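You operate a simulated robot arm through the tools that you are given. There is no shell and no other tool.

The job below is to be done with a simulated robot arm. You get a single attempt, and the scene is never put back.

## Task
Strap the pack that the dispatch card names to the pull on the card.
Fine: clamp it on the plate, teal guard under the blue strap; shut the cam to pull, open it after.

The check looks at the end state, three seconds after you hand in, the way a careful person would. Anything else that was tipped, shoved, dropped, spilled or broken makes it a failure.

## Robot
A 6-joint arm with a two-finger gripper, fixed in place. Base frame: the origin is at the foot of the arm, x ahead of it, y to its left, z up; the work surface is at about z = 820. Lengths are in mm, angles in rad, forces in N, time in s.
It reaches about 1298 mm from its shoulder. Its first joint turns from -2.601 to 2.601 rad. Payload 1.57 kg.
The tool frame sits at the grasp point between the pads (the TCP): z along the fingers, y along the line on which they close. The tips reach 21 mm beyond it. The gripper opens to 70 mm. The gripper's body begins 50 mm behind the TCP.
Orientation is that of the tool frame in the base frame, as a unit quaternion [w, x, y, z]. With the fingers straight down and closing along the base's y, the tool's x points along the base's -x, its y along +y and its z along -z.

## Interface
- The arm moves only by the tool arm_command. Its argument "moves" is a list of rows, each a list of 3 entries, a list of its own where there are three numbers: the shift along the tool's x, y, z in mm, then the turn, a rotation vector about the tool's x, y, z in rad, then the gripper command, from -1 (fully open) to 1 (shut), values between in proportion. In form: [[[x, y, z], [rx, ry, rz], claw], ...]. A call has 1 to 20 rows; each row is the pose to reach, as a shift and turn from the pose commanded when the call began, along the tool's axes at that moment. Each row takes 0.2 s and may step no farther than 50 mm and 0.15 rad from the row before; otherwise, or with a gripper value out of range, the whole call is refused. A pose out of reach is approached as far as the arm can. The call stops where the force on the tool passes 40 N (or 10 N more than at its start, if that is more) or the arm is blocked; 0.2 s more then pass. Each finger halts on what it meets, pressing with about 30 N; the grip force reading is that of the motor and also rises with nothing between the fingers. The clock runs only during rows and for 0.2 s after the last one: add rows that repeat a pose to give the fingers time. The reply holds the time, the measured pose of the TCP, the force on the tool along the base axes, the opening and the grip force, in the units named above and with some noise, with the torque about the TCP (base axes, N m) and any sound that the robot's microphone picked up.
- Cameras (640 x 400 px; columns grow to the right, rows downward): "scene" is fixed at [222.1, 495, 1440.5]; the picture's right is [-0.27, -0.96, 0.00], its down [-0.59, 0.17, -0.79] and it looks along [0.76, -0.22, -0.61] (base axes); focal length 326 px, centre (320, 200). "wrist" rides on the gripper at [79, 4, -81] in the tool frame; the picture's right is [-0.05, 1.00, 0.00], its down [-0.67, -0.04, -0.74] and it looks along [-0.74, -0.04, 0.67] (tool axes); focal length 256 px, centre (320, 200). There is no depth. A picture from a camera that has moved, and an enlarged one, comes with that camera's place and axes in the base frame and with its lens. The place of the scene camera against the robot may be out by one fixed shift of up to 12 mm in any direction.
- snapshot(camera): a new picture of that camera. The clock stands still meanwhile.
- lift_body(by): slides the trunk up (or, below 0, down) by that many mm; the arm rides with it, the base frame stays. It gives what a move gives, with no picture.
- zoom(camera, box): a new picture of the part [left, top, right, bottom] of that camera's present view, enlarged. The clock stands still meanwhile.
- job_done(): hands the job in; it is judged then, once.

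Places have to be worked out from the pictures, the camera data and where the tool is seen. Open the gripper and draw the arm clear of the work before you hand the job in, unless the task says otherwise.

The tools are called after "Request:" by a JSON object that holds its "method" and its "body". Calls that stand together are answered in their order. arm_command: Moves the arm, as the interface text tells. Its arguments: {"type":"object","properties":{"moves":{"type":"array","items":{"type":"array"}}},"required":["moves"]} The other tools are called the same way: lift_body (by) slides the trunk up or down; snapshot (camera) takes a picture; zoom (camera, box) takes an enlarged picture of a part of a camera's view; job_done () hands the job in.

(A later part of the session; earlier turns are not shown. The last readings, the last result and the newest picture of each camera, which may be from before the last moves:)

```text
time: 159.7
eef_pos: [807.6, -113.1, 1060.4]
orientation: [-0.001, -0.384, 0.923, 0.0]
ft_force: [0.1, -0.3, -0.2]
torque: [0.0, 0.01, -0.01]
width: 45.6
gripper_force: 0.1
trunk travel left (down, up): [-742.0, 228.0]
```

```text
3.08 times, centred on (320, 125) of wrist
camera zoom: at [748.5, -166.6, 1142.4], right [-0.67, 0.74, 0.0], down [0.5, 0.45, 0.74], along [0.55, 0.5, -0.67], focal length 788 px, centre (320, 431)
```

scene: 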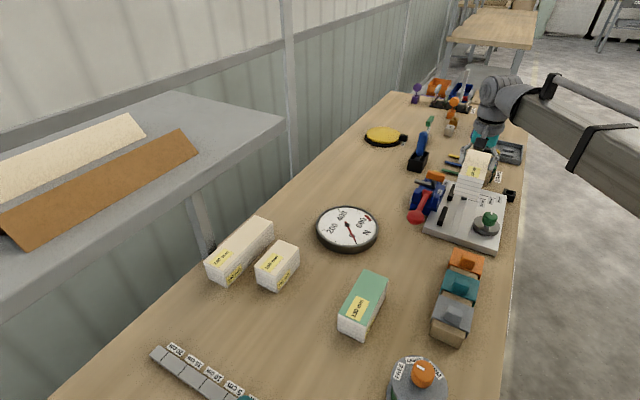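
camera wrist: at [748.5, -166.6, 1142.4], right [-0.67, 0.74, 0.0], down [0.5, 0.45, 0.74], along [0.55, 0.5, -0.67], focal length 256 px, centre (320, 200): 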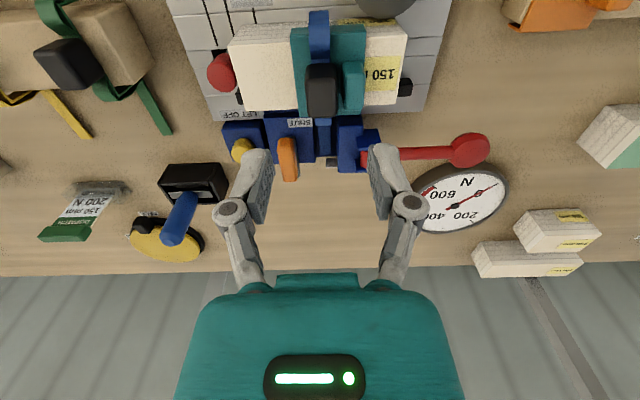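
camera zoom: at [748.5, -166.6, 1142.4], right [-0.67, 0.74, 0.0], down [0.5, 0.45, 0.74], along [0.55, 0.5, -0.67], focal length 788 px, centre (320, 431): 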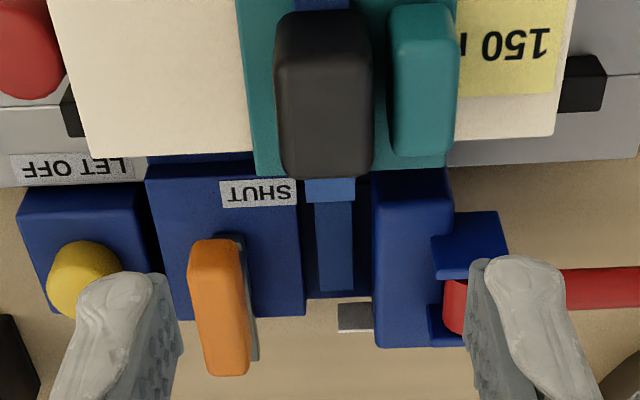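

The tail lies in the channel. The cam handle (orange) is a crossbar on a vertical stub at about (690, 585), with a grey arm now pointing to the wall (open). Swinging it toward the channel should shut it. I'll move above it for a closer look.

Request:
{"method": "arm_command", "body": {"moves": [[[-31, -13, 0], [0, 0, 0], -0.3], [[-63, -26, 0], [0, 0, 0], -0.3], [[-94.5, -39, 0], [0, 0, 0], -0.3], [[-94.5, -39, 0], [0, 0, 0], -0.3], [[-94.5, -39, 0], [0, 0, 0], -0.3]]}}

Request:
{"method": "lift_body", "body": {"by": -70}}

Request:
{"method": "snapshot", "body": {"camera": "wrist"}}

Request:
{"method": "zoom", "body": {"camera": "wrist", "box": [220, 30, 420, 180]}}

```text
time: 160.9
eef_pos: [903.2, -74.6, 1060.9]
orientation: [-0.002, -0.383, 0.924, 0.0]
ft_force: [0.2, -0.1, -0.2]
torque: [0.0, -0.02, -0.03]
width: 45.4
gripper_force: 0.1
trunk travel left (down, up): [-742.0, 228.0]
```

```text
time: 162.0
eef_pos: [902.4, -75.5, 990.8]
orientation: [-0.001, -0.383, 0.924, 0.0]
ft_force: [0.9, 0.0, -0.1]
torque: [-0.02, -0.05, -0.05]
width: 45.3
gripper_force: 0.0
trunk travel left (down, up): [-672.0, 298.0]
```

```text
taken
camera wrist: at [843.3, -128.2, 1072.4], right [-0.67, 0.74, 0.0], down [0.5, 0.45, 0.74], along [0.55, 0.5, -0.67], focal length 256 px, centre (320, 200)
```

wrist: 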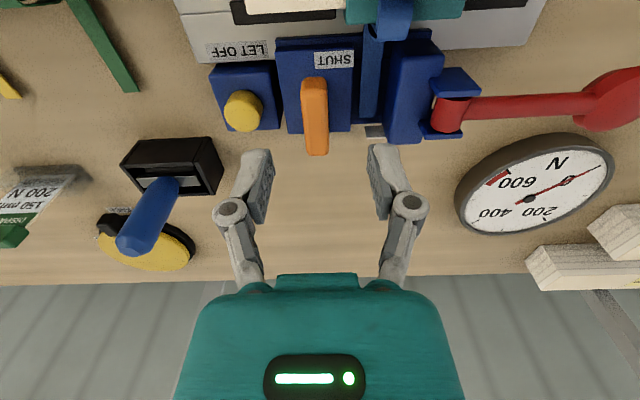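

```text
2.67 times, centred on (320, 105) of wrist
camera zoom: at [843.3, -128.2, 1072.4], right [-0.67, 0.74, 0.0], down [0.5, 0.45, 0.74], along [0.55, 0.5, -0.67], focal length 683 px, centre (320, 453)
```

zoom: 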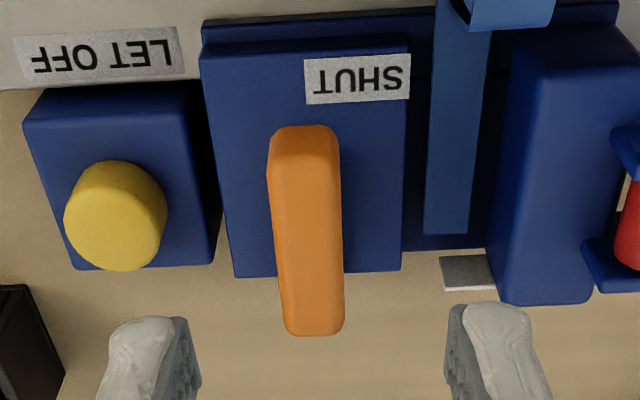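

I need the pivot's exact position and height. I'll zoom the scene camera on the cam.

Request:
{"method": "zoom", "body": {"camera": "scene", "box": [410, 160, 470, 205]}}

Request:
{"method": "zoom", "body": {"camera": "scene", "box": [400, 150, 500, 230]}}

```text
8.89 times, centred on (440, 182) of scene
camera zoom: at [222.1, 495.0, 1440.5], right [-0.27, -0.96, 0.0], down [-0.59, 0.17, -0.79], along [0.76, -0.22, -0.61], focal length 2902 px, centre (-747, 356)
```

zoom: 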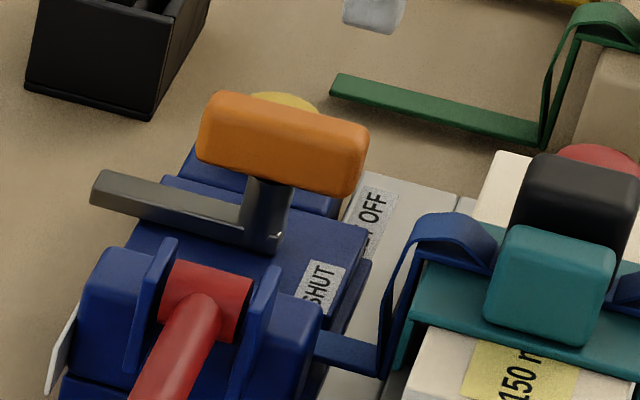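

```text
5.00 times, centred on (450, 190) of scene
camera zoom: at [222.1, 495.0, 1440.5], right [-0.27, -0.96, 0.0], down [-0.59, 0.17, -0.79], along [0.76, -0.22, -0.61], focal length 1632 px, centre (-330, 250)
```

zoom: 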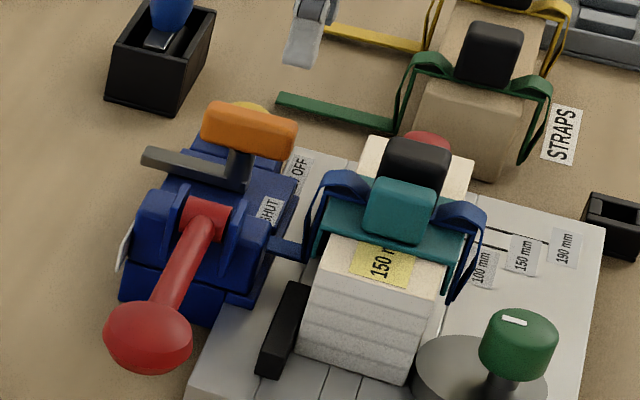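

From the scene view, the pivot pin stands at about (694.5, 599), with the handle bar at z≈888–912 above it and the grey arm just above the block. I'll align the TCP with the pivot and lower around the handle.

Request:
{"method": "arm_command", "body": {"moves": [[[-7, -2, 0], [0, 0, 0], -0.3], [[-14.85, -3.5, 0], [0, 0, 0], -0.3], [[-14.85, -3.5, 0], [0, 0, 0], -0.3]]}}

Request:
{"method": "lift_body", "body": {"by": -60}}

Request:
{"method": "zoom", "body": {"camera": "scene", "box": [410, 150, 480, 205]}}

Request:
{"method": "zoom", "body": {"camera": "wrist", "box": [200, 40, 440, 240]}}

```text
time: 162.8
eef_pos: [915.8, -66.9, 990.6]
orientation: [-0.001, -0.383, 0.924, 0.0]
ft_force: [0.6, -0.9, 0.2]
torque: [0.0, 0.0, -0.03]
width: 45.3
gripper_force: 0.0
trunk travel left (down, up): [-672.0, 298.0]
```

```text
time: 163.8
eef_pos: [915.1, -67.5, 931.1]
orientation: [-0.001, -0.383, 0.924, 0.001]
ft_force: [0.5, -1.1, -0.5]
torque: [0.0, 0.02, 0.01]
width: 45.5
gripper_force: 0.1
trunk travel left (down, up): [-612.0, 358.0]
```

```text
7.27 times, centred on (445, 178) of scene
camera zoom: at [222.1, 495.0, 1440.5], right [-0.27, -0.96, 0.0], down [-0.59, 0.17, -0.79], along [0.76, -0.22, -0.61], focal length 2374 px, centre (-589, 364)
```

zoom: 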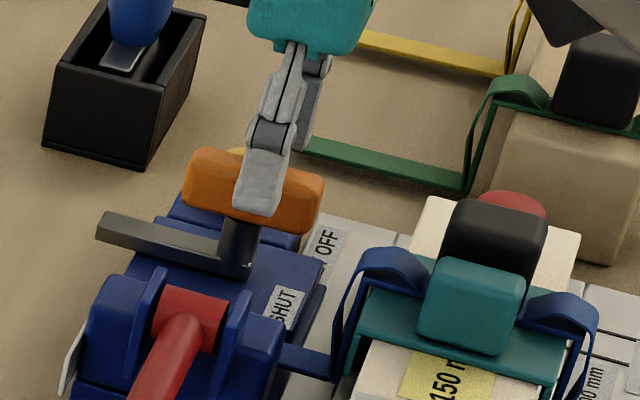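

```text
2.00 times, centred on (320, 140) of wrist
camera zoom: at [855.8, -120.0, 1012.4], right [-0.67, 0.74, 0.0], down [0.5, 0.45, 0.74], along [0.55, 0.5, -0.67], focal length 512 px, centre (320, 320)
```

zoom: 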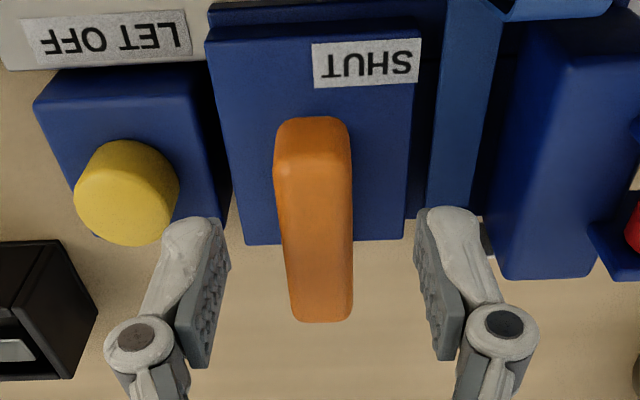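

Calibrating the scene view with the finger position puts the pivot at v≈605 (handle bar z≈889–911). I'll shift +5.7 in v, lower 23 mm and grip.

Request:
{"method": "arm_command", "body": {"moves": [[[-5.7, -0.5, 0], [0, 0, 0], -0.3], [[-5.7, -0.5, 0], [0, 0, 0], -0.3]]}}

Request:
{"method": "lift_body", "body": {"by": -23}}

Request:
{"method": "zoom", "body": {"camera": "scene", "box": [410, 150, 480, 205]}}

Request:
{"method": "zoom", "body": {"camera": "wrist", "box": [200, 80, 440, 280]}}

```text
time: 164.4
eef_pos: [918.9, -62.5, 931.2]
orientation: [-0.001, -0.383, 0.924, 0.001]
ft_force: [-0.5, -0.3, -0.2]
torque: [0.01, 0.0, 0.02]
width: 45.5
gripper_force: 0.2
trunk travel left (down, up): [-612.0, 358.0]
```

```text
time: 165.1
eef_pos: [918.6, -63.4, 907.6]
orientation: [-0.002, -0.383, 0.924, 0.001]
ft_force: [-0.2, 0.1, 0.4]
torque: [0.01, -0.01, -0.02]
width: 45.5
gripper_force: 0.0
trunk travel left (down, up): [-589.0, 381.0]
```

```text
7.27 times, centred on (445, 178) of scene
camera zoom: at [222.1, 495.0, 1440.5], right [-0.27, -0.96, 0.0], down [-0.59, 0.17, -0.79], along [0.76, -0.22, -0.61], focal length 2374 px, centre (-589, 364)
```

zoom: 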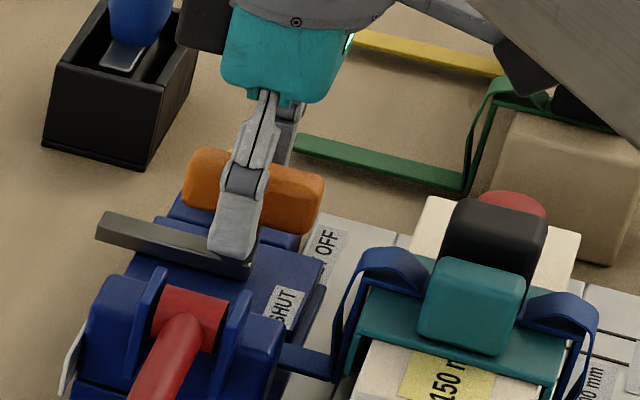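

```text
2.00 times, centred on (320, 180) of wrist
camera zoom: at [859.9, -116.4, 989.4], right [-0.67, 0.74, 0.0], down [0.5, 0.45, 0.74], along [0.55, 0.5, -0.67], focal length 512 px, centre (320, 240)
```

zoom: 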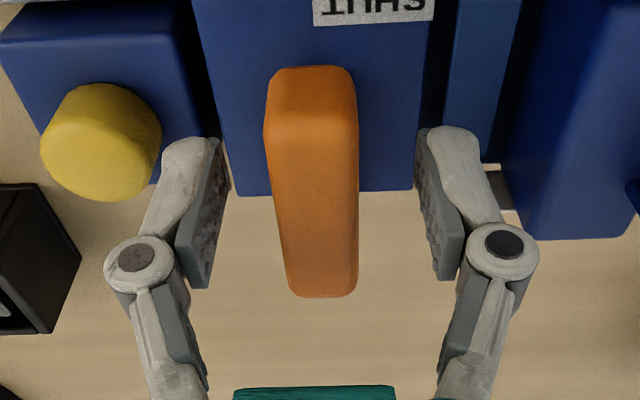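

The fingers straddle the handle at its middle. I'll close on it.

Request:
{"method": "arm_command", "body": {"moves": [[[0, 0, 0], [0, 0, 0], 0.0], [[0, 0, 0], [0, 0, 0], 0.5], [[0, 0, 0], [0, 0, 0], 1], [[0, 0, 0], [0, 0, 0], 1], [[0, 0, 0], [0, 0, 0], 1], [[0, 0, 0], [0, 0, 0], 1]]}}

Request:
{"method": "zoom", "body": {"camera": "wrist", "box": [200, 80, 440, 280]}}

```text
time: 166.5
eef_pos: [919.7, -65.0, 907.9]
orientation: [0.0, -0.383, 0.924, 0.0]
ft_force: [4.9, -3.0, 4.6]
torque: [-0.15, 0.0, 0.01]
width: 17.6
gripper_force: 32.1
trunk travel left (down, up): [-589.0, 381.0]
```

```text
2.00 times, centred on (320, 180) of wrist
camera zoom: at [860.3, -116.7, 989.3], right [-0.67, 0.74, 0.0], down [0.5, 0.45, 0.74], along [0.55, 0.5, -0.67], focal length 512 px, centre (320, 240)
```

zoom: 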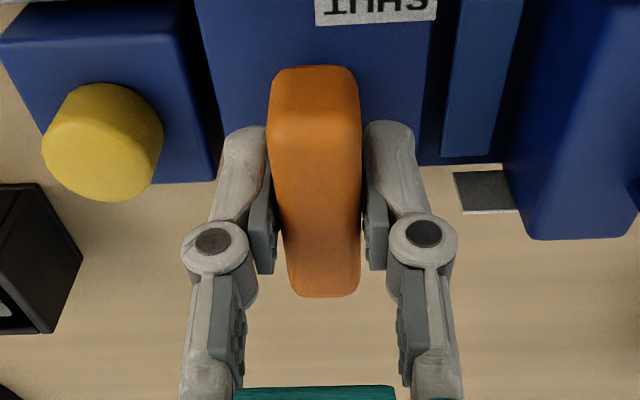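

Gripped (17.6 mm). I'll try turning it counter-clockwise from above, so the grey arm swings over the channel, in small steps.

Request:
{"method": "arm_command", "body": {"moves": [[[0, 0, 0], [0, 0, -0.1], 1], [[0, 0, 0], [0, 0, -0.2], 1], [[0, 0, 0], [0, 0, -0.2], 1]]}}

Request:
{"method": "zoom", "body": {"camera": "scene", "box": [410, 150, 480, 205]}}

```text
time: 167.3
eef_pos: [919.2, -63.7, 907.2]
orientation: [-0.002, -0.473, 0.881, 0.001]
ft_force: [6.0, -2.0, 4.6]
torque: [-0.31, 0.05, 0.01]
width: 17.5
gripper_force: 32.2
trunk travel left (down, up): [-589.0, 381.0]
```

```text
7.27 times, centred on (445, 178) of scene
camera zoom: at [222.1, 495.0, 1440.5], right [-0.27, -0.96, 0.0], down [-0.59, 0.17, -0.79], along [0.76, -0.22, -0.61], focal length 2374 px, centre (-589, 364)
```

zoom: 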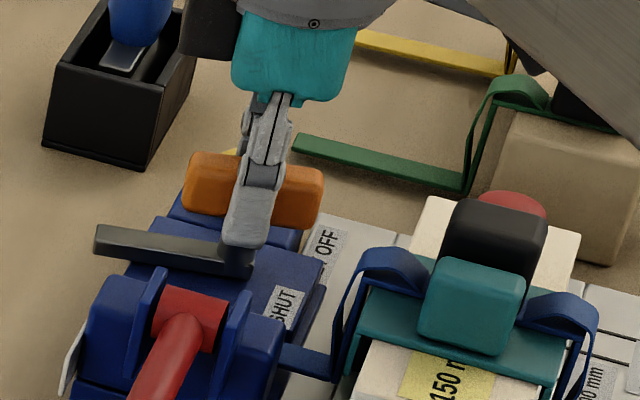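

It turns freely about the vertical axis and the grey arm is swinging toward the channel. I'll continue.

Request:
{"method": "arm_command", "body": {"moves": [[[0, 0, 0], [0, 0, -0.1], 1], [[0, 0, 0], [0, 0, -0.2], 1], [[0, 0, 0], [0, 0, -0.3], 1], [[0, 0, 0], [0, 0, -0.4], 1], [[0, 0, 0], [0, 0, -0.5], 1], [[0, 0, 0], [0, 0, -0.5], 1]]}}

Request:
{"method": "zoom", "body": {"camera": "scene", "box": [410, 150, 480, 205]}}

Request:
{"method": "zoom", "body": {"camera": "wrist", "box": [200, 80, 440, 280]}}

```text
time: 168.7
eef_pos: [919.0, -63.1, 907.3]
orientation: [-0.001, -0.676, 0.736, 0.0]
ft_force: [12.4, -3.2, 9.7]
torque: [-0.62, -0.19, 0.0]
width: 17.8
gripper_force: 32.0
trunk travel left (down, up): [-589.0, 381.0]
```

```text
7.27 times, centred on (445, 178) of scene
camera zoom: at [222.1, 495.0, 1440.5], right [-0.27, -0.96, 0.0], down [-0.59, 0.17, -0.79], along [0.76, -0.22, -0.61], focal length 2374 px, centre (-589, 364)
```

zoom: 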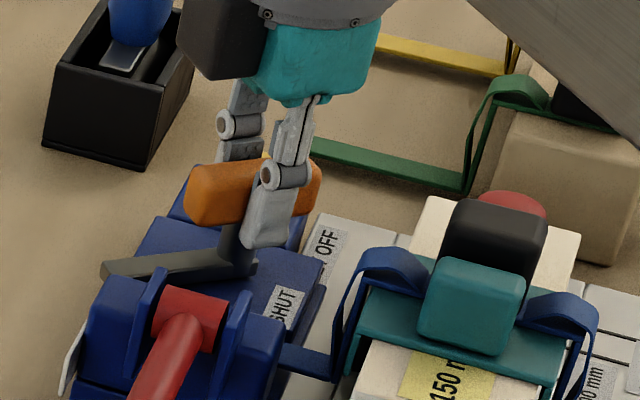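

```text
2.00 times, centred on (320, 180) of wrist
camera zoom: at [908.5, -142.3, 989.2], right [-0.99, 0.14, 0.0], down [0.09, 0.66, 0.74], along [0.1, 0.74, -0.67], focal length 512 px, centre (320, 240)
```

zoom: 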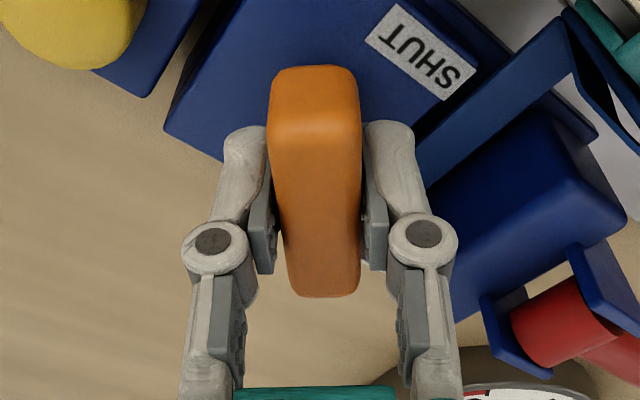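

At 40° the side force is growing slightly from a ~1.4 mm pivot offset. I'll correct it while continuing the turn to about 70°.

Request:
{"method": "arm_command", "body": {"moves": [[[-0.75, -1.28, 0], [0, 0, 0], 1], [[-0.75, -1.28, 0], [0, 0, -0.1], 1], [[-0.75, -1.28, 0], [0, 0, -0.2], 1], [[-0.75, -1.28, 0], [0, 0, -0.3], 1], [[-0.75, -1.28, 0], [0, 0, -0.4], 1], [[-0.75, -1.28, 0], [0, 0, -0.5], 1], [[-0.75, -1.28, 0], [0, 0, -0.5], 1]]}}

Request:
{"method": "zoom", "body": {"camera": "scene", "box": [410, 150, 480, 205]}}

Request:
{"method": "zoom", "body": {"camera": "wrist", "box": [200, 80, 440, 280]}}

```text
time: 170.3
eef_pos: [919.1, -63.2, 908.1]
orientation: [0.0, 0.838, -0.546, -0.001]
ft_force: [-13.4, -8.8, -9.1]
torque: [-0.91, -0.14, 0.0]
width: 17.9
gripper_force: 32.4
trunk travel left (down, up): [-589.0, 381.0]
```

```text
7.27 times, centred on (445, 178) of scene
camera zoom: at [222.1, 495.0, 1440.5], right [-0.27, -0.96, 0.0], down [-0.59, 0.17, -0.79], along [0.76, -0.22, -0.61], focal length 2374 px, centre (-589, 364)
```

zoom: 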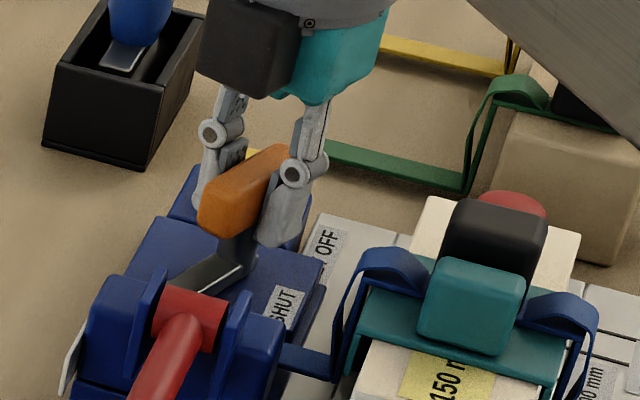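

```text
2.00 times, centred on (320, 180) of wrist
camera zoom: at [947.7, -137.9, 989.1], right [-0.94, -0.35, 0.0], down [-0.23, 0.62, 0.75], along [-0.27, 0.7, -0.67], focal length 512 px, centre (320, 240)
```

zoom: 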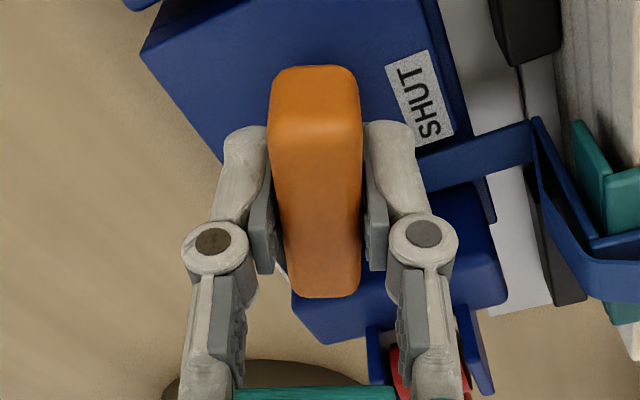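

Overcorrected: the pivot is nearer (696, 604). I'll shift back accordingly and finish the turn to 90°.

Request:
{"method": "arm_command", "body": {"moves": [[[1.84, 1.43, 0], [0, 0, 0], 1], [[1.84, 1.43, 0], [0, 0, -0.1], 1], [[1.84, 1.43, 0], [0, 0, -0.2], 1], [[1.84, 1.43, 0], [0, 0, -0.2], 1]]}}

Request:
{"method": "zoom", "body": {"camera": "scene", "box": [410, 150, 480, 205]}}

```text
time: 171.3
eef_pos: [918.9, -64.1, 908.1]
orientation: [0.0, 0.888, -0.46, -0.002]
ft_force: [-13.1, 7.2, -10.8]
torque: [0.53, 0.41, 0.02]
width: 17.8
gripper_force: 32.1
trunk travel left (down, up): [-589.0, 381.0]
```

```text
7.27 times, centred on (445, 178) of scene
camera zoom: at [222.1, 495.0, 1440.5], right [-0.27, -0.96, 0.0], down [-0.59, 0.17, -0.79], along [0.76, -0.22, -0.61], focal length 2374 px, centre (-589, 364)
```

zoom: 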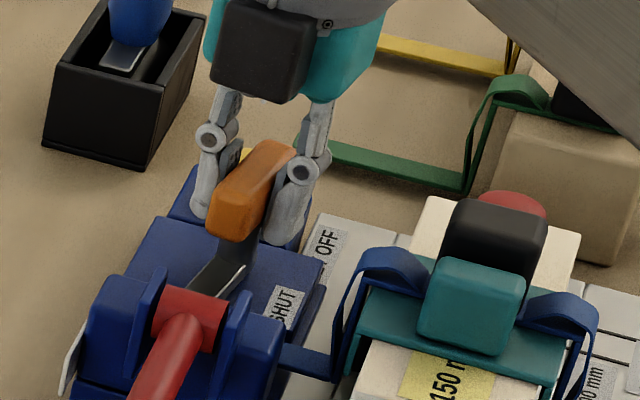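

θ≈80°, with low torque. I'll continue to 90° and see whether a stop is felt.

Request:
{"method": "arm_command", "body": {"moves": [[[0, 0, 0], [0, 0, -0.08], 1], [[0, 0, 0], [0, 0, -0.17], 1], [[0, 0, 0], [0, 0, -0.17], 1], [[0, 0, 0], [0, 0, -0.17], 1]]}}

Request:
{"method": "zoom", "body": {"camera": "scene", "box": [410, 150, 480, 205]}}

Request:
{"method": "snapshot", "body": {"camera": "wrist"}}

```text
time: 172.3
eef_pos: [918.6, -63.4, 907.1]
orientation: [0.001, 0.924, -0.383, -0.001]
ft_force: [-12.0, 11.0, -9.4]
torque: [0.55, 0.49, -0.03]
width: 17.7
gripper_force: 32.4
trunk travel left (down, up): [-589.0, 381.0]
```

```text
7.27 times, centred on (445, 178) of scene
camera zoom: at [222.1, 495.0, 1440.5], right [-0.27, -0.96, 0.0], down [-0.59, 0.17, -0.79], along [0.76, -0.22, -0.61], focal length 2374 px, centre (-589, 364)
```

zoom: 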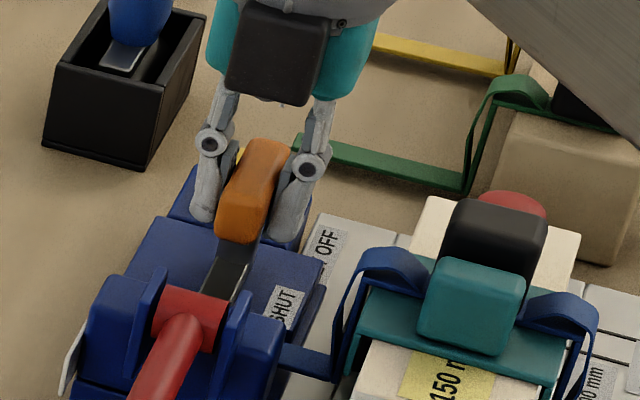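

```text
taken
camera wrist: at [972.6, -122.8, 989.2], right [-0.74, -0.67, 0.0], down [-0.44, 0.5, 0.75], along [-0.5, 0.55, -0.67], focal length 256 px, centre (320, 200)
```

wrist: 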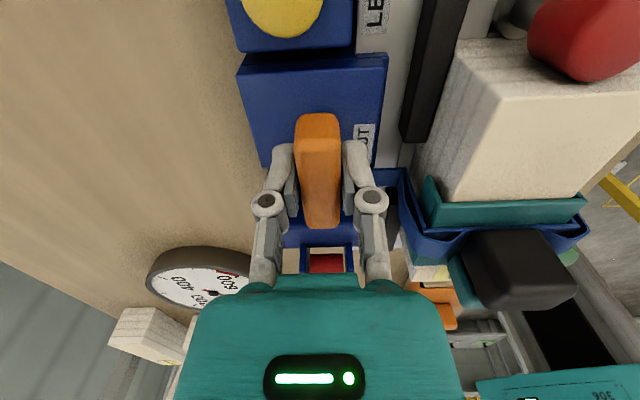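

The grey arm now points across the channel. I'll test a bit further for an end stop.

Request:
{"method": "arm_command", "body": {"moves": [[[-1.2, 0, 0], [0, 0, -0.05], 1], [[-1.2, 0, 0], [0, 0, -0.1], 1], [[-1.2, 0, 0], [0, 0, -0.15], 1], [[-1.2, 0, 0], [0, 0, -0.15], 1]]}}

Request:
{"method": "zoom", "body": {"camera": "wrist", "box": [200, 80, 440, 280]}}

```text
time: 173.3
eef_pos: [921.6, -64.5, 908.7]
orientation: [0.001, 0.95, -0.312, 0.0]
ft_force: [5.3, -0.3, 3.5]
torque: [-0.21, -0.22, -0.71]
width: 19.7
gripper_force: 31.5
trunk travel left (down, up): [-589.0, 381.0]
```

```text
2.00 times, centred on (320, 180) of wrist
camera zoom: at [981.5, -115.0, 989.4], right [-0.64, -0.77, 0.0], down [-0.52, 0.43, 0.74], along [-0.57, 0.47, -0.67], focal length 512 px, centre (320, 240)
```

zoom: 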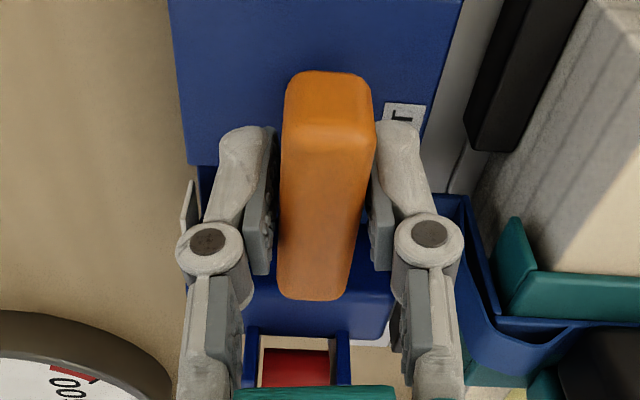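

There is a clear end stop at 90° (torque −0.71), so the cam is shut. I'll ease back and release.

Request:
{"method": "arm_command", "body": {"moves": [[[0, 0, 0], [0, 0, 0.1], 1], [[0, 0, 0], [0, 0, 0.15], 1], [[0, 0, 0], [0, 0, 0.15], 1], [[0, 0, 0], [0, 0, 0.15], 0.5], [[0, 0, 0], [0, 0, 0.15], 0.3], [[0, 0, 0], [0, 0, 0.15], 0.2], [[0, 0, 0], [0, 0, 0.15], 0.2]]}}

Request:
{"method": "lift_body", "body": {"by": 110}}

Request:
{"method": "zoom", "body": {"camera": "scene", "box": [405, 155, 485, 215]}}

Request:
{"method": "snapshot", "body": {"camera": "wrist"}}

```text
time: 174.9
eef_pos: [918.9, -64.4, 910.0]
orientation: [0.0, 0.924, -0.383, -0.001]
ft_force: [-0.5, 0.6, -0.2]
torque: [0.01, 0.0, 0.03]
width: 27.9
gripper_force: 0.1
trunk travel left (down, up): [-589.0, 381.0]
```

```text
time: 176.3
eef_pos: [918.9, -64.3, 1018.3]
orientation: [0.001, 0.924, -0.383, -0.001]
ft_force: [0.6, -0.2, -0.3]
torque: [-0.01, 0.01, 0.0]
width: 27.7
gripper_force: 0.0
trunk travel left (down, up): [-699.0, 271.0]
```

```text
6.67 times, centred on (445, 185) of scene
camera zoom: at [222.1, 495.0, 1440.5], right [-0.27, -0.96, 0.0], down [-0.59, 0.17, -0.79], along [0.76, -0.22, -0.61], focal length 2176 px, centre (-513, 300)
```

zoom: 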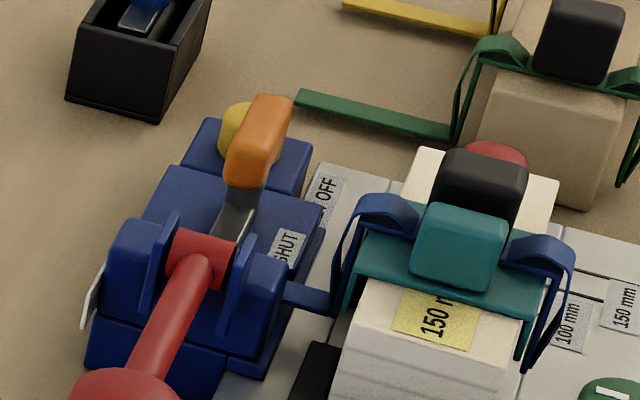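

```text
taken
camera wrist: at [972.8, -123.4, 1099.0], right [-0.74, -0.67, 0.0], down [-0.44, 0.5, 0.75], along [-0.5, 0.55, -0.67], focal length 256 px, centre (320, 200)
```

wrist: 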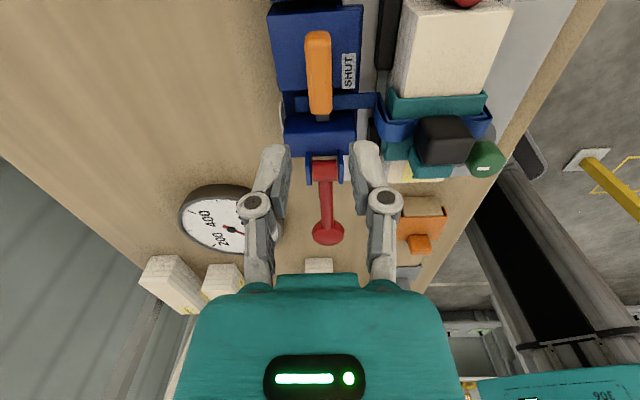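

The cam is shut: the grey arm lies across the channel over the tail. Now the red pull lever; I'll move over it and measure.

Request:
{"method": "arm_command", "body": {"moves": [[[-40, 0, 0], [0, 0, 0], -0.3], [[-80, 0, 0], [0, 0, 0], -0.3], [[-96, 0, 0], [0, 0, 0], -0.3], [[-96, 0, 0], [0, 0, 0], -0.3]]}}

Request:
{"method": "snapshot", "body": {"camera": "wrist"}}

Request:
{"method": "zoom", "body": {"camera": "wrist", "box": [220, 20, 420, 180]}}

Request:
{"method": "zoom", "body": {"camera": "scene", "box": [395, 170, 475, 235]}}

```text
time: 177.3
eef_pos: [850.3, 4.0, 1018.3]
orientation: [0.001, 0.924, -0.383, -0.001]
ft_force: [0.3, 0.3, 0.3]
torque: [0.0, -0.02, 0.0]
width: 45.3
gripper_force: 0.0
trunk travel left (down, up): [-699.0, 271.0]
```

```text
taken
camera wrist: at [904.2, -55.2, 1099.1], right [-0.74, -0.67, 0.0], down [-0.44, 0.5, 0.75], along [-0.5, 0.55, -0.67], focal length 256 px, centre (320, 200)
```

wrist: 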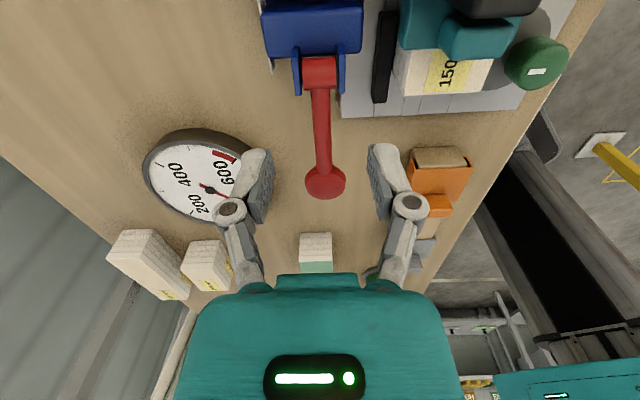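

```text
2.50 times, centred on (320, 100) of wrist
camera zoom: at [904.2, -55.2, 1099.1], right [-0.74, -0.67, 0.0], down [-0.44, 0.5, 0.75], along [-0.5, 0.55, -0.67], focal length 640 px, centre (320, 450)
```

zoom: 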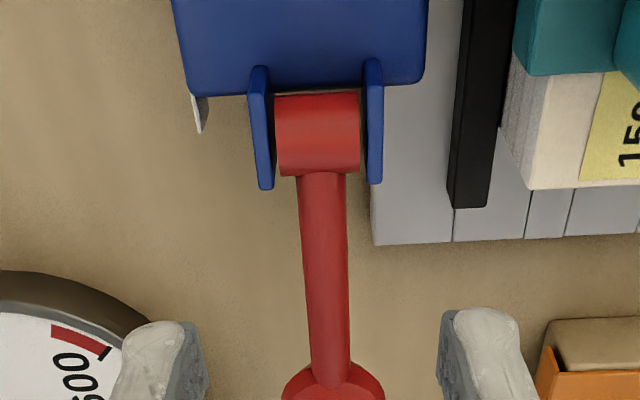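

```text
6.15 times, centred on (435, 202) of scene
camera zoom: at [222.1, 495.0, 1440.5], right [-0.27, -0.96, 0.0], down [-0.59, 0.17, -0.79], along [0.76, -0.22, -0.61], focal length 2009 px, centre (-388, 185)
```

zoom: 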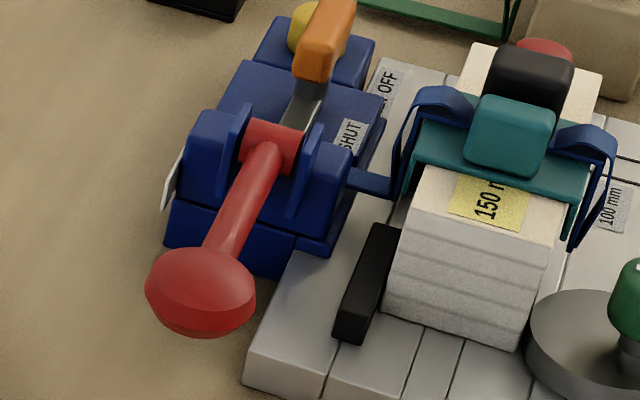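

The lever plane is v≈605, with the pivot at about u≈597 and the ball at about (485, 604.5, z≈898). I'll move above the ball, open wider, and come down partway to refine.

Request:
{"method": "arm_command", "body": {"moves": [[[-40, 0, 0], [0, 0, 0], -0.75], [[-80, 0, 0], [0, 0, 0], -0.75], [[-114.4, -0.5, 0], [0, 0, 0], -0.75], [[-114.4, -0.5, 0], [0, 0, 0], -0.75], [[-114.4, -0.5, 0], [0, 0, 0], -0.75]]}}

Request:
{"method": "lift_body", "body": {"by": -50}}

Request:
{"method": "snapshot", "body": {"camera": "wrist"}}

Request:
{"method": "zoom", "body": {"camera": "wrist", "box": [220, 20, 420, 180]}}

Request:
{"method": "zoom", "body": {"camera": "scene", "box": [310, 200, 390, 260]}}

```text
time: 178.5
eef_pos: [771.4, 84.1, 1016.8]
orientation: [0.0, 0.923, -0.384, 0.0]
ft_force: [0.8, 0.3, 0.1]
torque: [0.01, -0.02, 0.0]
width: 60.9
gripper_force: 0.0
trunk travel left (down, up): [-699.0, 271.0]
```

```text
time: 179.4
eef_pos: [771.0, 83.9, 967.6]
orientation: [0.0, 0.924, -0.383, -0.001]
ft_force: [-0.3, -1.2, 1.1]
torque: [-0.01, 0.0, -0.01]
width: 61.4
gripper_force: 0.1
trunk travel left (down, up): [-649.0, 321.0]
```

```text
taken
camera wrist: at [824.2, 25.1, 1049.2], right [-0.74, -0.67, 0.0], down [-0.44, 0.5, 0.75], along [-0.5, 0.55, -0.67], focal length 256 px, centre (320, 200)
```

wrist: 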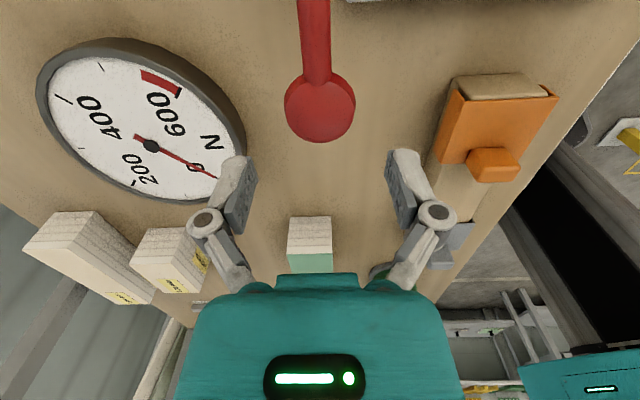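

```text
2.50 times, centred on (320, 100) of wrist
camera zoom: at [824.2, 25.1, 1049.2], right [-0.74, -0.67, 0.0], down [-0.44, 0.5, 0.75], along [-0.5, 0.55, -0.67], focal length 640 px, centre (320, 450)
```

zoom: 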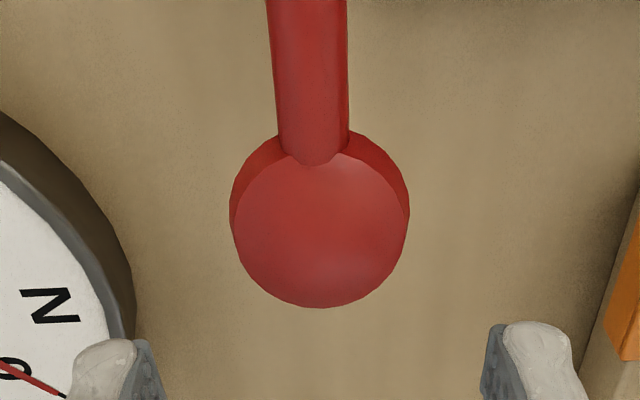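

```text
6.67 times, centred on (350, 230) of scene
camera zoom: at [222.1, 495.0, 1440.5], right [-0.27, -0.96, 0.0], down [-0.59, 0.17, -0.79], along [0.76, -0.22, -0.61], focal length 2176 px, centre (120, 0)
```

zoom: 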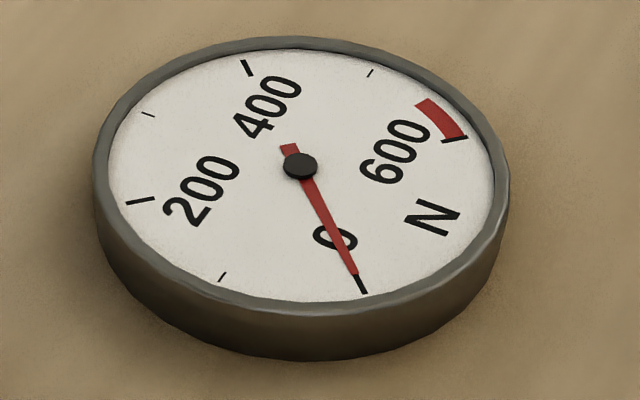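

The gauge reads 0. The lever's end is a puck (diameter ~41) centred at about (489, 604.6). I'll centre on it, lower to its mid-height, and grip.

Request:
{"method": "arm_command", "body": {"moves": [[[3, 0, 0], [0, 0, 0], -0.75], [[3, 0, 0], [0, 0, 0], -0.75]]}}

Request:
{"method": "lift_body", "body": {"by": -70}}

Request:
{"method": "arm_command", "body": {"moves": [[[0, 0, 0], [0, 0, 0], -0.4], [[0, 0, 0], [0, 0, 0], 0.2], [[0, 0, 0], [0, 0, 0], 1], [[0, 0, 0], [0, 0, 0], 1], [[0, 0, 0], [0, 0, 0], 1]]}}

Request:
{"method": "snapshot", "body": {"camera": "wrist"}}

Request:
{"method": "zoom", "body": {"camera": "scene", "box": [390, 160, 480, 240]}}

```text
time: 180.0
eef_pos: [772.2, 81.4, 967.6]
orientation: [0.0, 0.924, -0.382, -0.001]
ft_force: [-0.1, 0.2, 0.2]
torque: [0.0, 0.0, 0.02]
width: 61.0
gripper_force: 0.0
trunk travel left (down, up): [-649.0, 321.0]
```

```text
time: 181.1
eef_pos: [772.4, 81.7, 897.2]
orientation: [0.001, 0.924, -0.383, -0.001]
ft_force: [-0.5, -0.5, 1.3]
torque: [-0.01, 0.01, -0.01]
width: 61.1
gripper_force: 0.1
trunk travel left (down, up): [-579.0, 391.0]
```

```text
time: 182.3
eef_pos: [773.0, 81.1, 898.2]
orientation: [0.0, 0.923, -0.384, 0.001]
ft_force: [3.2, 3.3, 3.8]
torque: [-0.21, -0.28, -0.01]
width: 44.7
gripper_force: 32.3
trunk travel left (down, up): [-579.0, 391.0]
```

```text
taken
camera wrist: at [826.1, 23.4, 979.3], right [-0.74, -0.67, 0.0], down [-0.44, 0.5, 0.75], along [-0.5, 0.55, -0.67], focal length 256 px, centre (320, 200)
```

wrist: 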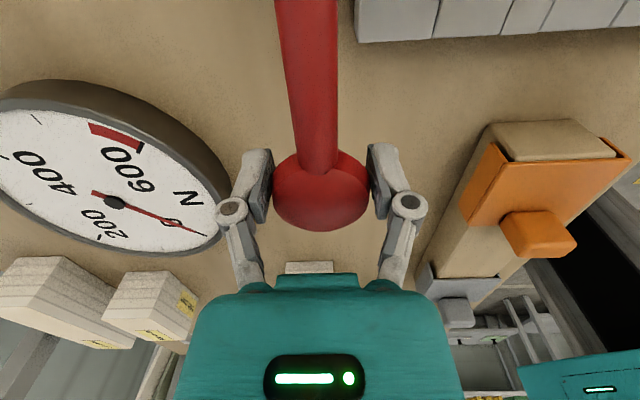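

```text
5.00 times, centred on (435, 200) of scene
camera zoom: at [222.1, 495.0, 1440.5], right [-0.27, -0.96, 0.0], down [-0.59, 0.17, -0.79], along [0.76, -0.22, -0.61], focal length 1632 px, centre (-255, 200)
```

zoom: 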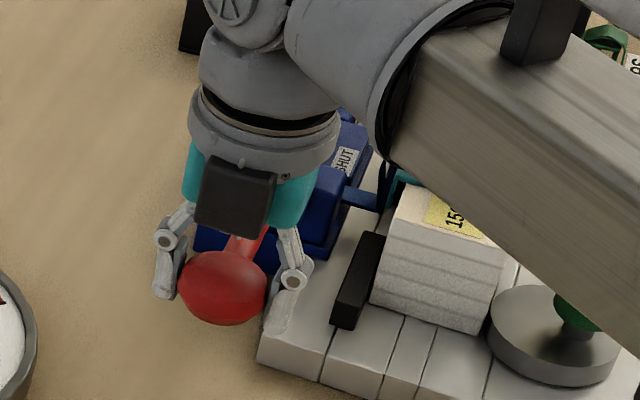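

Gripped the puck (44.7 mm). I'll raise it 5 mm and watch the force and gauge.

Request:
{"method": "lift_body", "body": {"by": 5}}

Request:
{"method": "zoom", "body": {"camera": "wrist", "box": [0, 60, 240, 270]}}

Request:
{"method": "zoom", "body": {"camera": "scene", "box": [310, 200, 390, 260]}}

```text
time: 182.9
eef_pos: [773.9, 82.8, 900.9]
orientation: [0.001, 0.923, -0.384, -0.002]
ft_force: [-6.5, 1.3, -26.9]
torque: [-0.13, -0.15, 0.01]
width: 44.7
gripper_force: 31.9
trunk travel left (down, up): [-584.0, 386.0]
```

```text
1.90 times, centred on (120, 165) of wrist
camera zoom: at [826.7, 23.2, 982.6], right [-0.74, -0.67, 0.0], down [-0.44, 0.5, 0.75], along [-0.5, 0.55, -0.67], focal length 488 px, centre (701, 267)
```

zoom: 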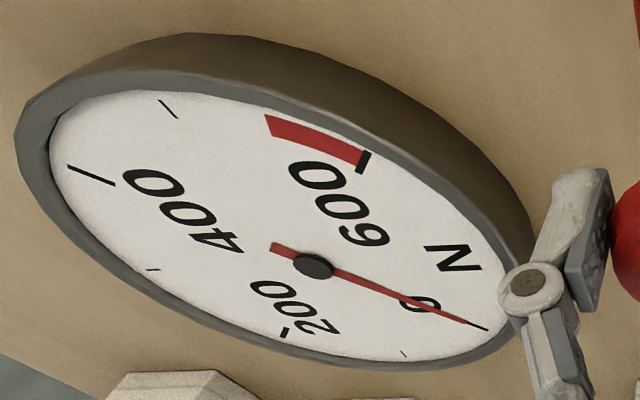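

```text
6.67 times, centred on (350, 230) of scene
camera zoom: at [222.1, 495.0, 1440.5], right [-0.27, -0.96, 0.0], down [-0.59, 0.17, -0.79], along [0.76, -0.22, -0.61], focal length 2176 px, centre (120, 0)
```

zoom: 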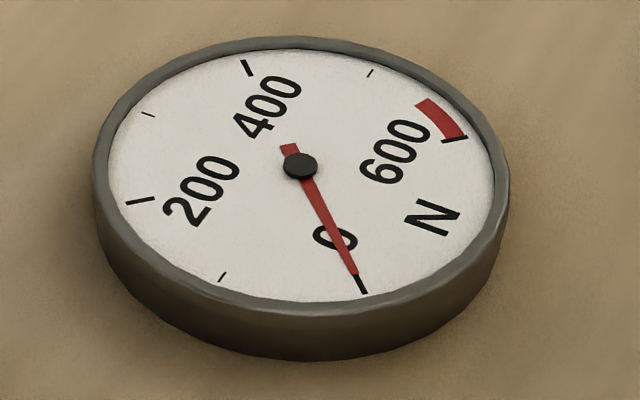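

Lifting meets a solid 27 N with no gauge movement, so up may not be the working direction. I'll go back and try downward gently.

Request:
{"method": "lift_body", "body": {"by": -5}}

Request:
{"method": "lift_body", "body": {"by": -3}}

Request:
{"method": "zoom", "body": {"camera": "scene", "box": [310, 200, 390, 260]}}

Request:
{"method": "zoom", "body": {"camera": "scene", "box": [390, 160, 480, 240]}}

```text
time: 183.4
eef_pos: [773.8, 83.0, 897.6]
orientation: [0.001, 0.924, -0.383, 0.001]
ft_force: [3.8, 1.6, 7.6]
torque: [-0.54, -0.5, -0.02]
width: 44.6
gripper_force: 31.5
trunk travel left (down, up): [-579.0, 391.0]
```

```text
time: 183.9
eef_pos: [773.6, 82.6, 895.9]
orientation: [0.0, 0.923, -0.384, 0.0]
ft_force: [7.2, 0.0, 6.9]
torque: [-0.36, -0.47, -0.01]
width: 44.9
gripper_force: 31.7
trunk travel left (down, up): [-576.0, 394.0]
```

```text
6.67 times, centred on (350, 230) of scene
camera zoom: at [222.1, 495.0, 1440.5], right [-0.27, -0.96, 0.0], down [-0.59, 0.17, -0.79], along [0.76, -0.22, -0.61], focal length 2176 px, centre (120, 0)
```

zoom: 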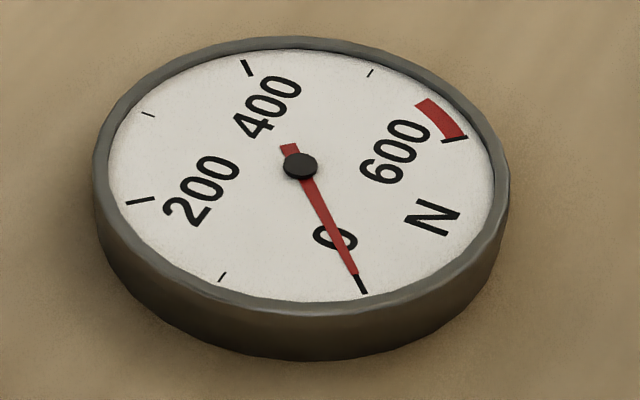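

```text
5.00 times, centred on (435, 200) of scene
camera zoom: at [222.1, 495.0, 1440.5], right [-0.27, -0.96, 0.0], down [-0.59, 0.17, -0.79], along [0.76, -0.22, -0.61], focal length 1632 px, centre (-255, 200)
```

zoom: 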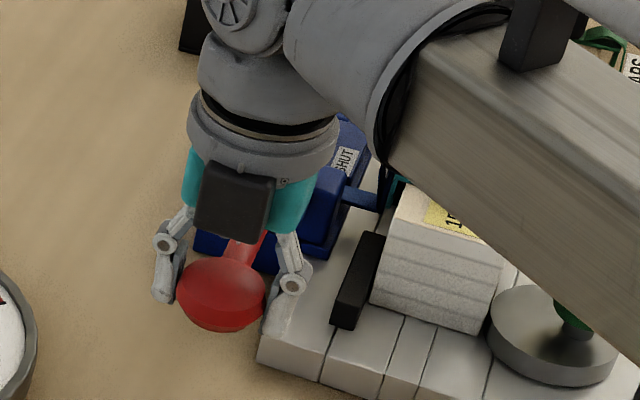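

Downward it moves with light resistance. I'll continue down in 5 mm steps and watch the gauge and microphone.

Request:
{"method": "lift_body", "body": {"by": -5}}

Request:
{"method": "zoom", "body": {"camera": "scene", "box": [310, 200, 390, 260]}}

Request:
{"method": "zoom", "body": {"camera": "scene", "box": [390, 160, 480, 240]}}

```text
time: 184.5
eef_pos: [773.8, 82.0, 890.1]
orientation: [0.0, 0.923, -0.384, -0.002]
ft_force: [8.9, 0.8, 6.0]
torque: [-0.15, -0.28, -0.06]
width: 44.6
gripper_force: 31.9
trunk travel left (down, up): [-571.0, 399.0]
```

```text
6.67 times, centred on (350, 230) of scene
camera zoom: at [222.1, 495.0, 1440.5], right [-0.27, -0.96, 0.0], down [-0.59, 0.17, -0.79], along [0.76, -0.22, -0.61], focal length 2176 px, centre (120, 0)
```

zoom: 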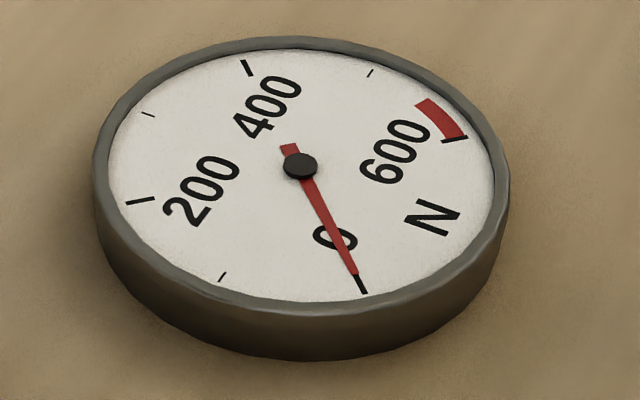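

```text
5.00 times, centred on (435, 200) of scene
camera zoom: at [222.1, 495.0, 1440.5], right [-0.27, -0.96, 0.0], down [-0.59, 0.17, -0.79], along [0.76, -0.22, -0.61], focal length 1632 px, centre (-255, 200)
```

zoom: 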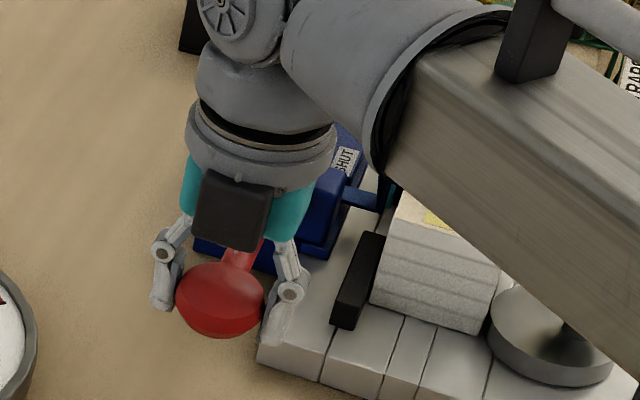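

The lever follows downward freely; the gauge is still at 0. I'll continue the stroke down, following its arc.

Request:
{"method": "lift_body", "body": {"by": -8}}

Request:
{"method": "arm_command", "body": {"moves": [[[1.2, 0, 0], [0, 0, 0], 1], [[1.2, 0, 0], [0, 0, 0], 1]]}}

Request:
{"method": "zoom", "body": {"camera": "scene", "box": [310, 200, 390, 260]}}

```text
time: 185.0
eef_pos: [774.2, 82.2, 881.9]
orientation: [0.001, 0.923, -0.384, -0.001]
ft_force: [9.0, 1.8, 4.9]
torque: [0.02, -0.19, 0.0]
width: 44.5
gripper_force: 32.0
trunk travel left (down, up): [-563.0, 407.0]
```

```text
time: 185.6
eef_pos: [772.3, 82.9, 882.0]
orientation: [0.001, 0.924, -0.382, -0.002]
ft_force: [-0.6, 5.8, -1.9]
torque: [0.33, 0.19, -0.1]
width: 44.4
gripper_force: 31.4
trunk travel left (down, up): [-563.0, 407.0]
```

```text
6.67 times, centred on (350, 230) of scene
camera zoom: at [222.1, 495.0, 1440.5], right [-0.27, -0.96, 0.0], down [-0.59, 0.17, -0.79], along [0.76, -0.22, -0.61], focal length 2176 px, centre (120, 0)
```

zoom: 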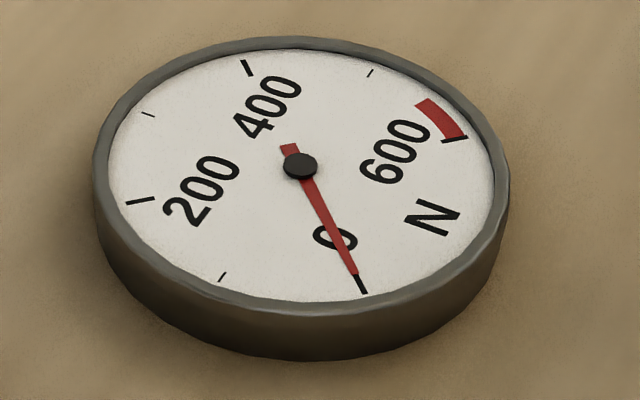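

Continuing down the stroke.

Request:
{"method": "lift_body", "body": {"by": -8}}

Request:
{"method": "arm_command", "body": {"moves": [[[1.5, 0, 0], [0, 0, 0], 1], [[1.5, 0, 0], [0, 0, 0], 1]]}}

Request:
{"method": "lift_body", "body": {"by": -8}}

Request:
{"method": "zoom", "body": {"camera": "scene", "box": [310, 200, 390, 260]}}

Request:
{"method": "zoom", "body": {"camera": "scene", "box": [390, 160, 480, 240]}}

```text
time: 186.2
eef_pos: [774.2, 81.8, 874.4]
orientation: [0.001, 0.924, -0.383, -0.001]
ft_force: [4.9, 2.0, 6.5]
torque: [-0.1, -0.18, 0.01]
width: 44.4
gripper_force: 31.9
trunk travel left (down, up): [-555.0, 415.0]
```

```text
time: 186.8
eef_pos: [774.1, 80.6, 875.0]
orientation: [0.0, 0.924, -0.383, -0.001]
ft_force: [-3.7, 6.1, 2.6]
torque: [0.02, 0.03, -0.13]
width: 44.5
gripper_force: 31.6
trunk travel left (down, up): [-555.0, 415.0]
```

```text
time: 187.4
eef_pos: [775.8, 80.0, 866.1]
orientation: [0.001, 0.923, -0.384, -0.001]
ft_force: [3.6, -0.5, 7.3]
torque: [-0.08, -0.19, -0.01]
width: 44.4
gripper_force: 32.1
trunk travel left (down, up): [-547.0, 423.0]
```

```text
6.67 times, centred on (350, 230) of scene
camera zoom: at [222.1, 495.0, 1440.5], right [-0.27, -0.96, 0.0], down [-0.59, 0.17, -0.79], along [0.76, -0.22, -0.61], focal length 2176 px, centre (120, 0)
```

zoom: 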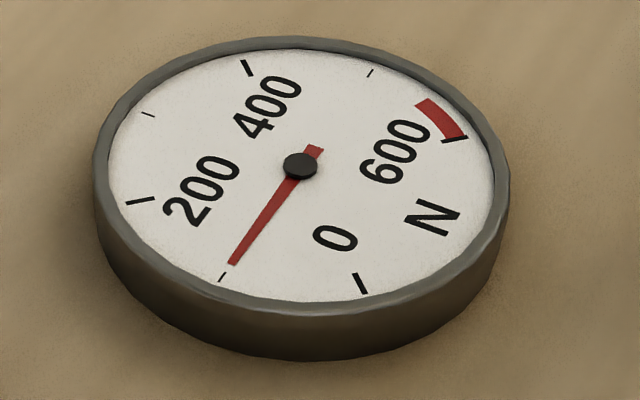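

```text
5.00 times, centred on (435, 200) of scene
camera zoom: at [222.1, 495.0, 1440.5], right [-0.27, -0.96, 0.0], down [-0.59, 0.17, -0.79], along [0.76, -0.22, -0.61], focal length 1632 px, centre (-255, 200)
```

zoom: 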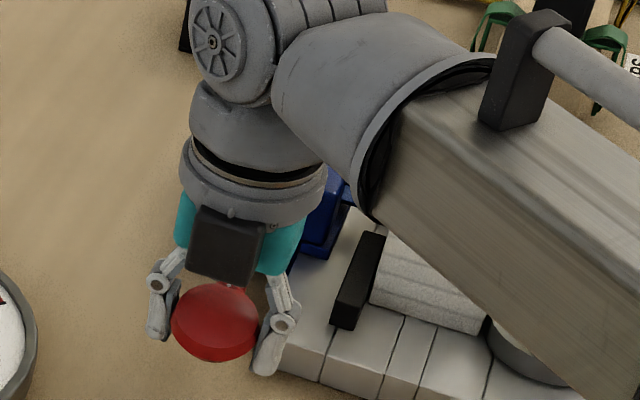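

The gauge has jumped to about 95–100 N at this point in the stroke. I'll go on in 2 mm steps, checking the gauge each time.

Request:
{"method": "lift_body", "body": {"by": -2}}

Request:
{"method": "zoom", "body": {"camera": "scene", "box": [310, 200, 390, 260]}}

```text
time: 187.9
eef_pos: [775.1, 79.8, 864.2]
orientation: [0.0, 0.923, -0.384, 0.0]
ft_force: [8.8, -3.9, 11.8]
torque: [-0.29, -0.28, -0.04]
width: 44.6
gripper_force: 32.0
trunk travel left (down, up): [-545.0, 425.0]
```

```text
6.67 times, centred on (350, 230) of scene
camera zoom: at [222.1, 495.0, 1440.5], right [-0.27, -0.96, 0.0], down [-0.59, 0.17, -0.79], along [0.76, -0.22, -0.61], focal length 2176 px, centre (120, 0)
```

zoom: 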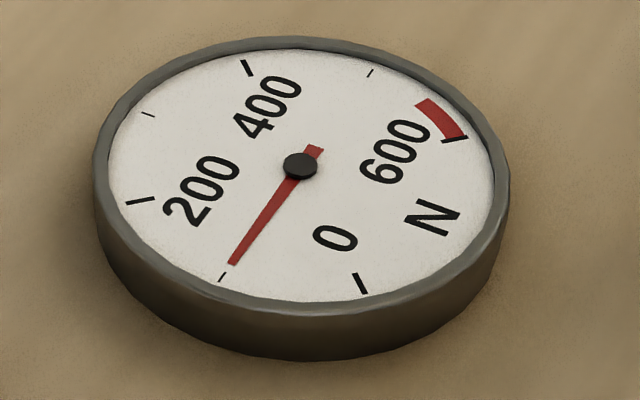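

No change over those 2 mm. I'll go a bit further to see whether this is the bottom of the stroke.

Request:
{"method": "lift_body", "body": {"by": -3}}

Request:
{"method": "zoom", "body": {"camera": "scene", "box": [310, 200, 390, 260]}}

```text
time: 188.4
eef_pos: [774.5, 80.7, 861.5]
orientation: [0.001, 0.923, -0.384, -0.001]
ft_force: [10.5, -5.6, 11.0]
torque: [-0.09, -0.14, -0.03]
width: 44.1
gripper_force: 32.4
trunk travel left (down, up): [-542.0, 428.0]
```

```text
6.67 times, centred on (350, 230) of scene
camera zoom: at [222.1, 495.0, 1440.5], right [-0.27, -0.96, 0.0], down [-0.59, 0.17, -0.79], along [0.76, -0.22, -0.61], focal length 2176 px, centre (120, 0)
```

zoom: 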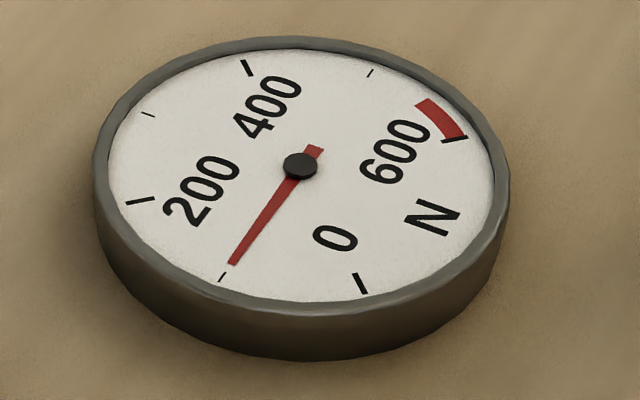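

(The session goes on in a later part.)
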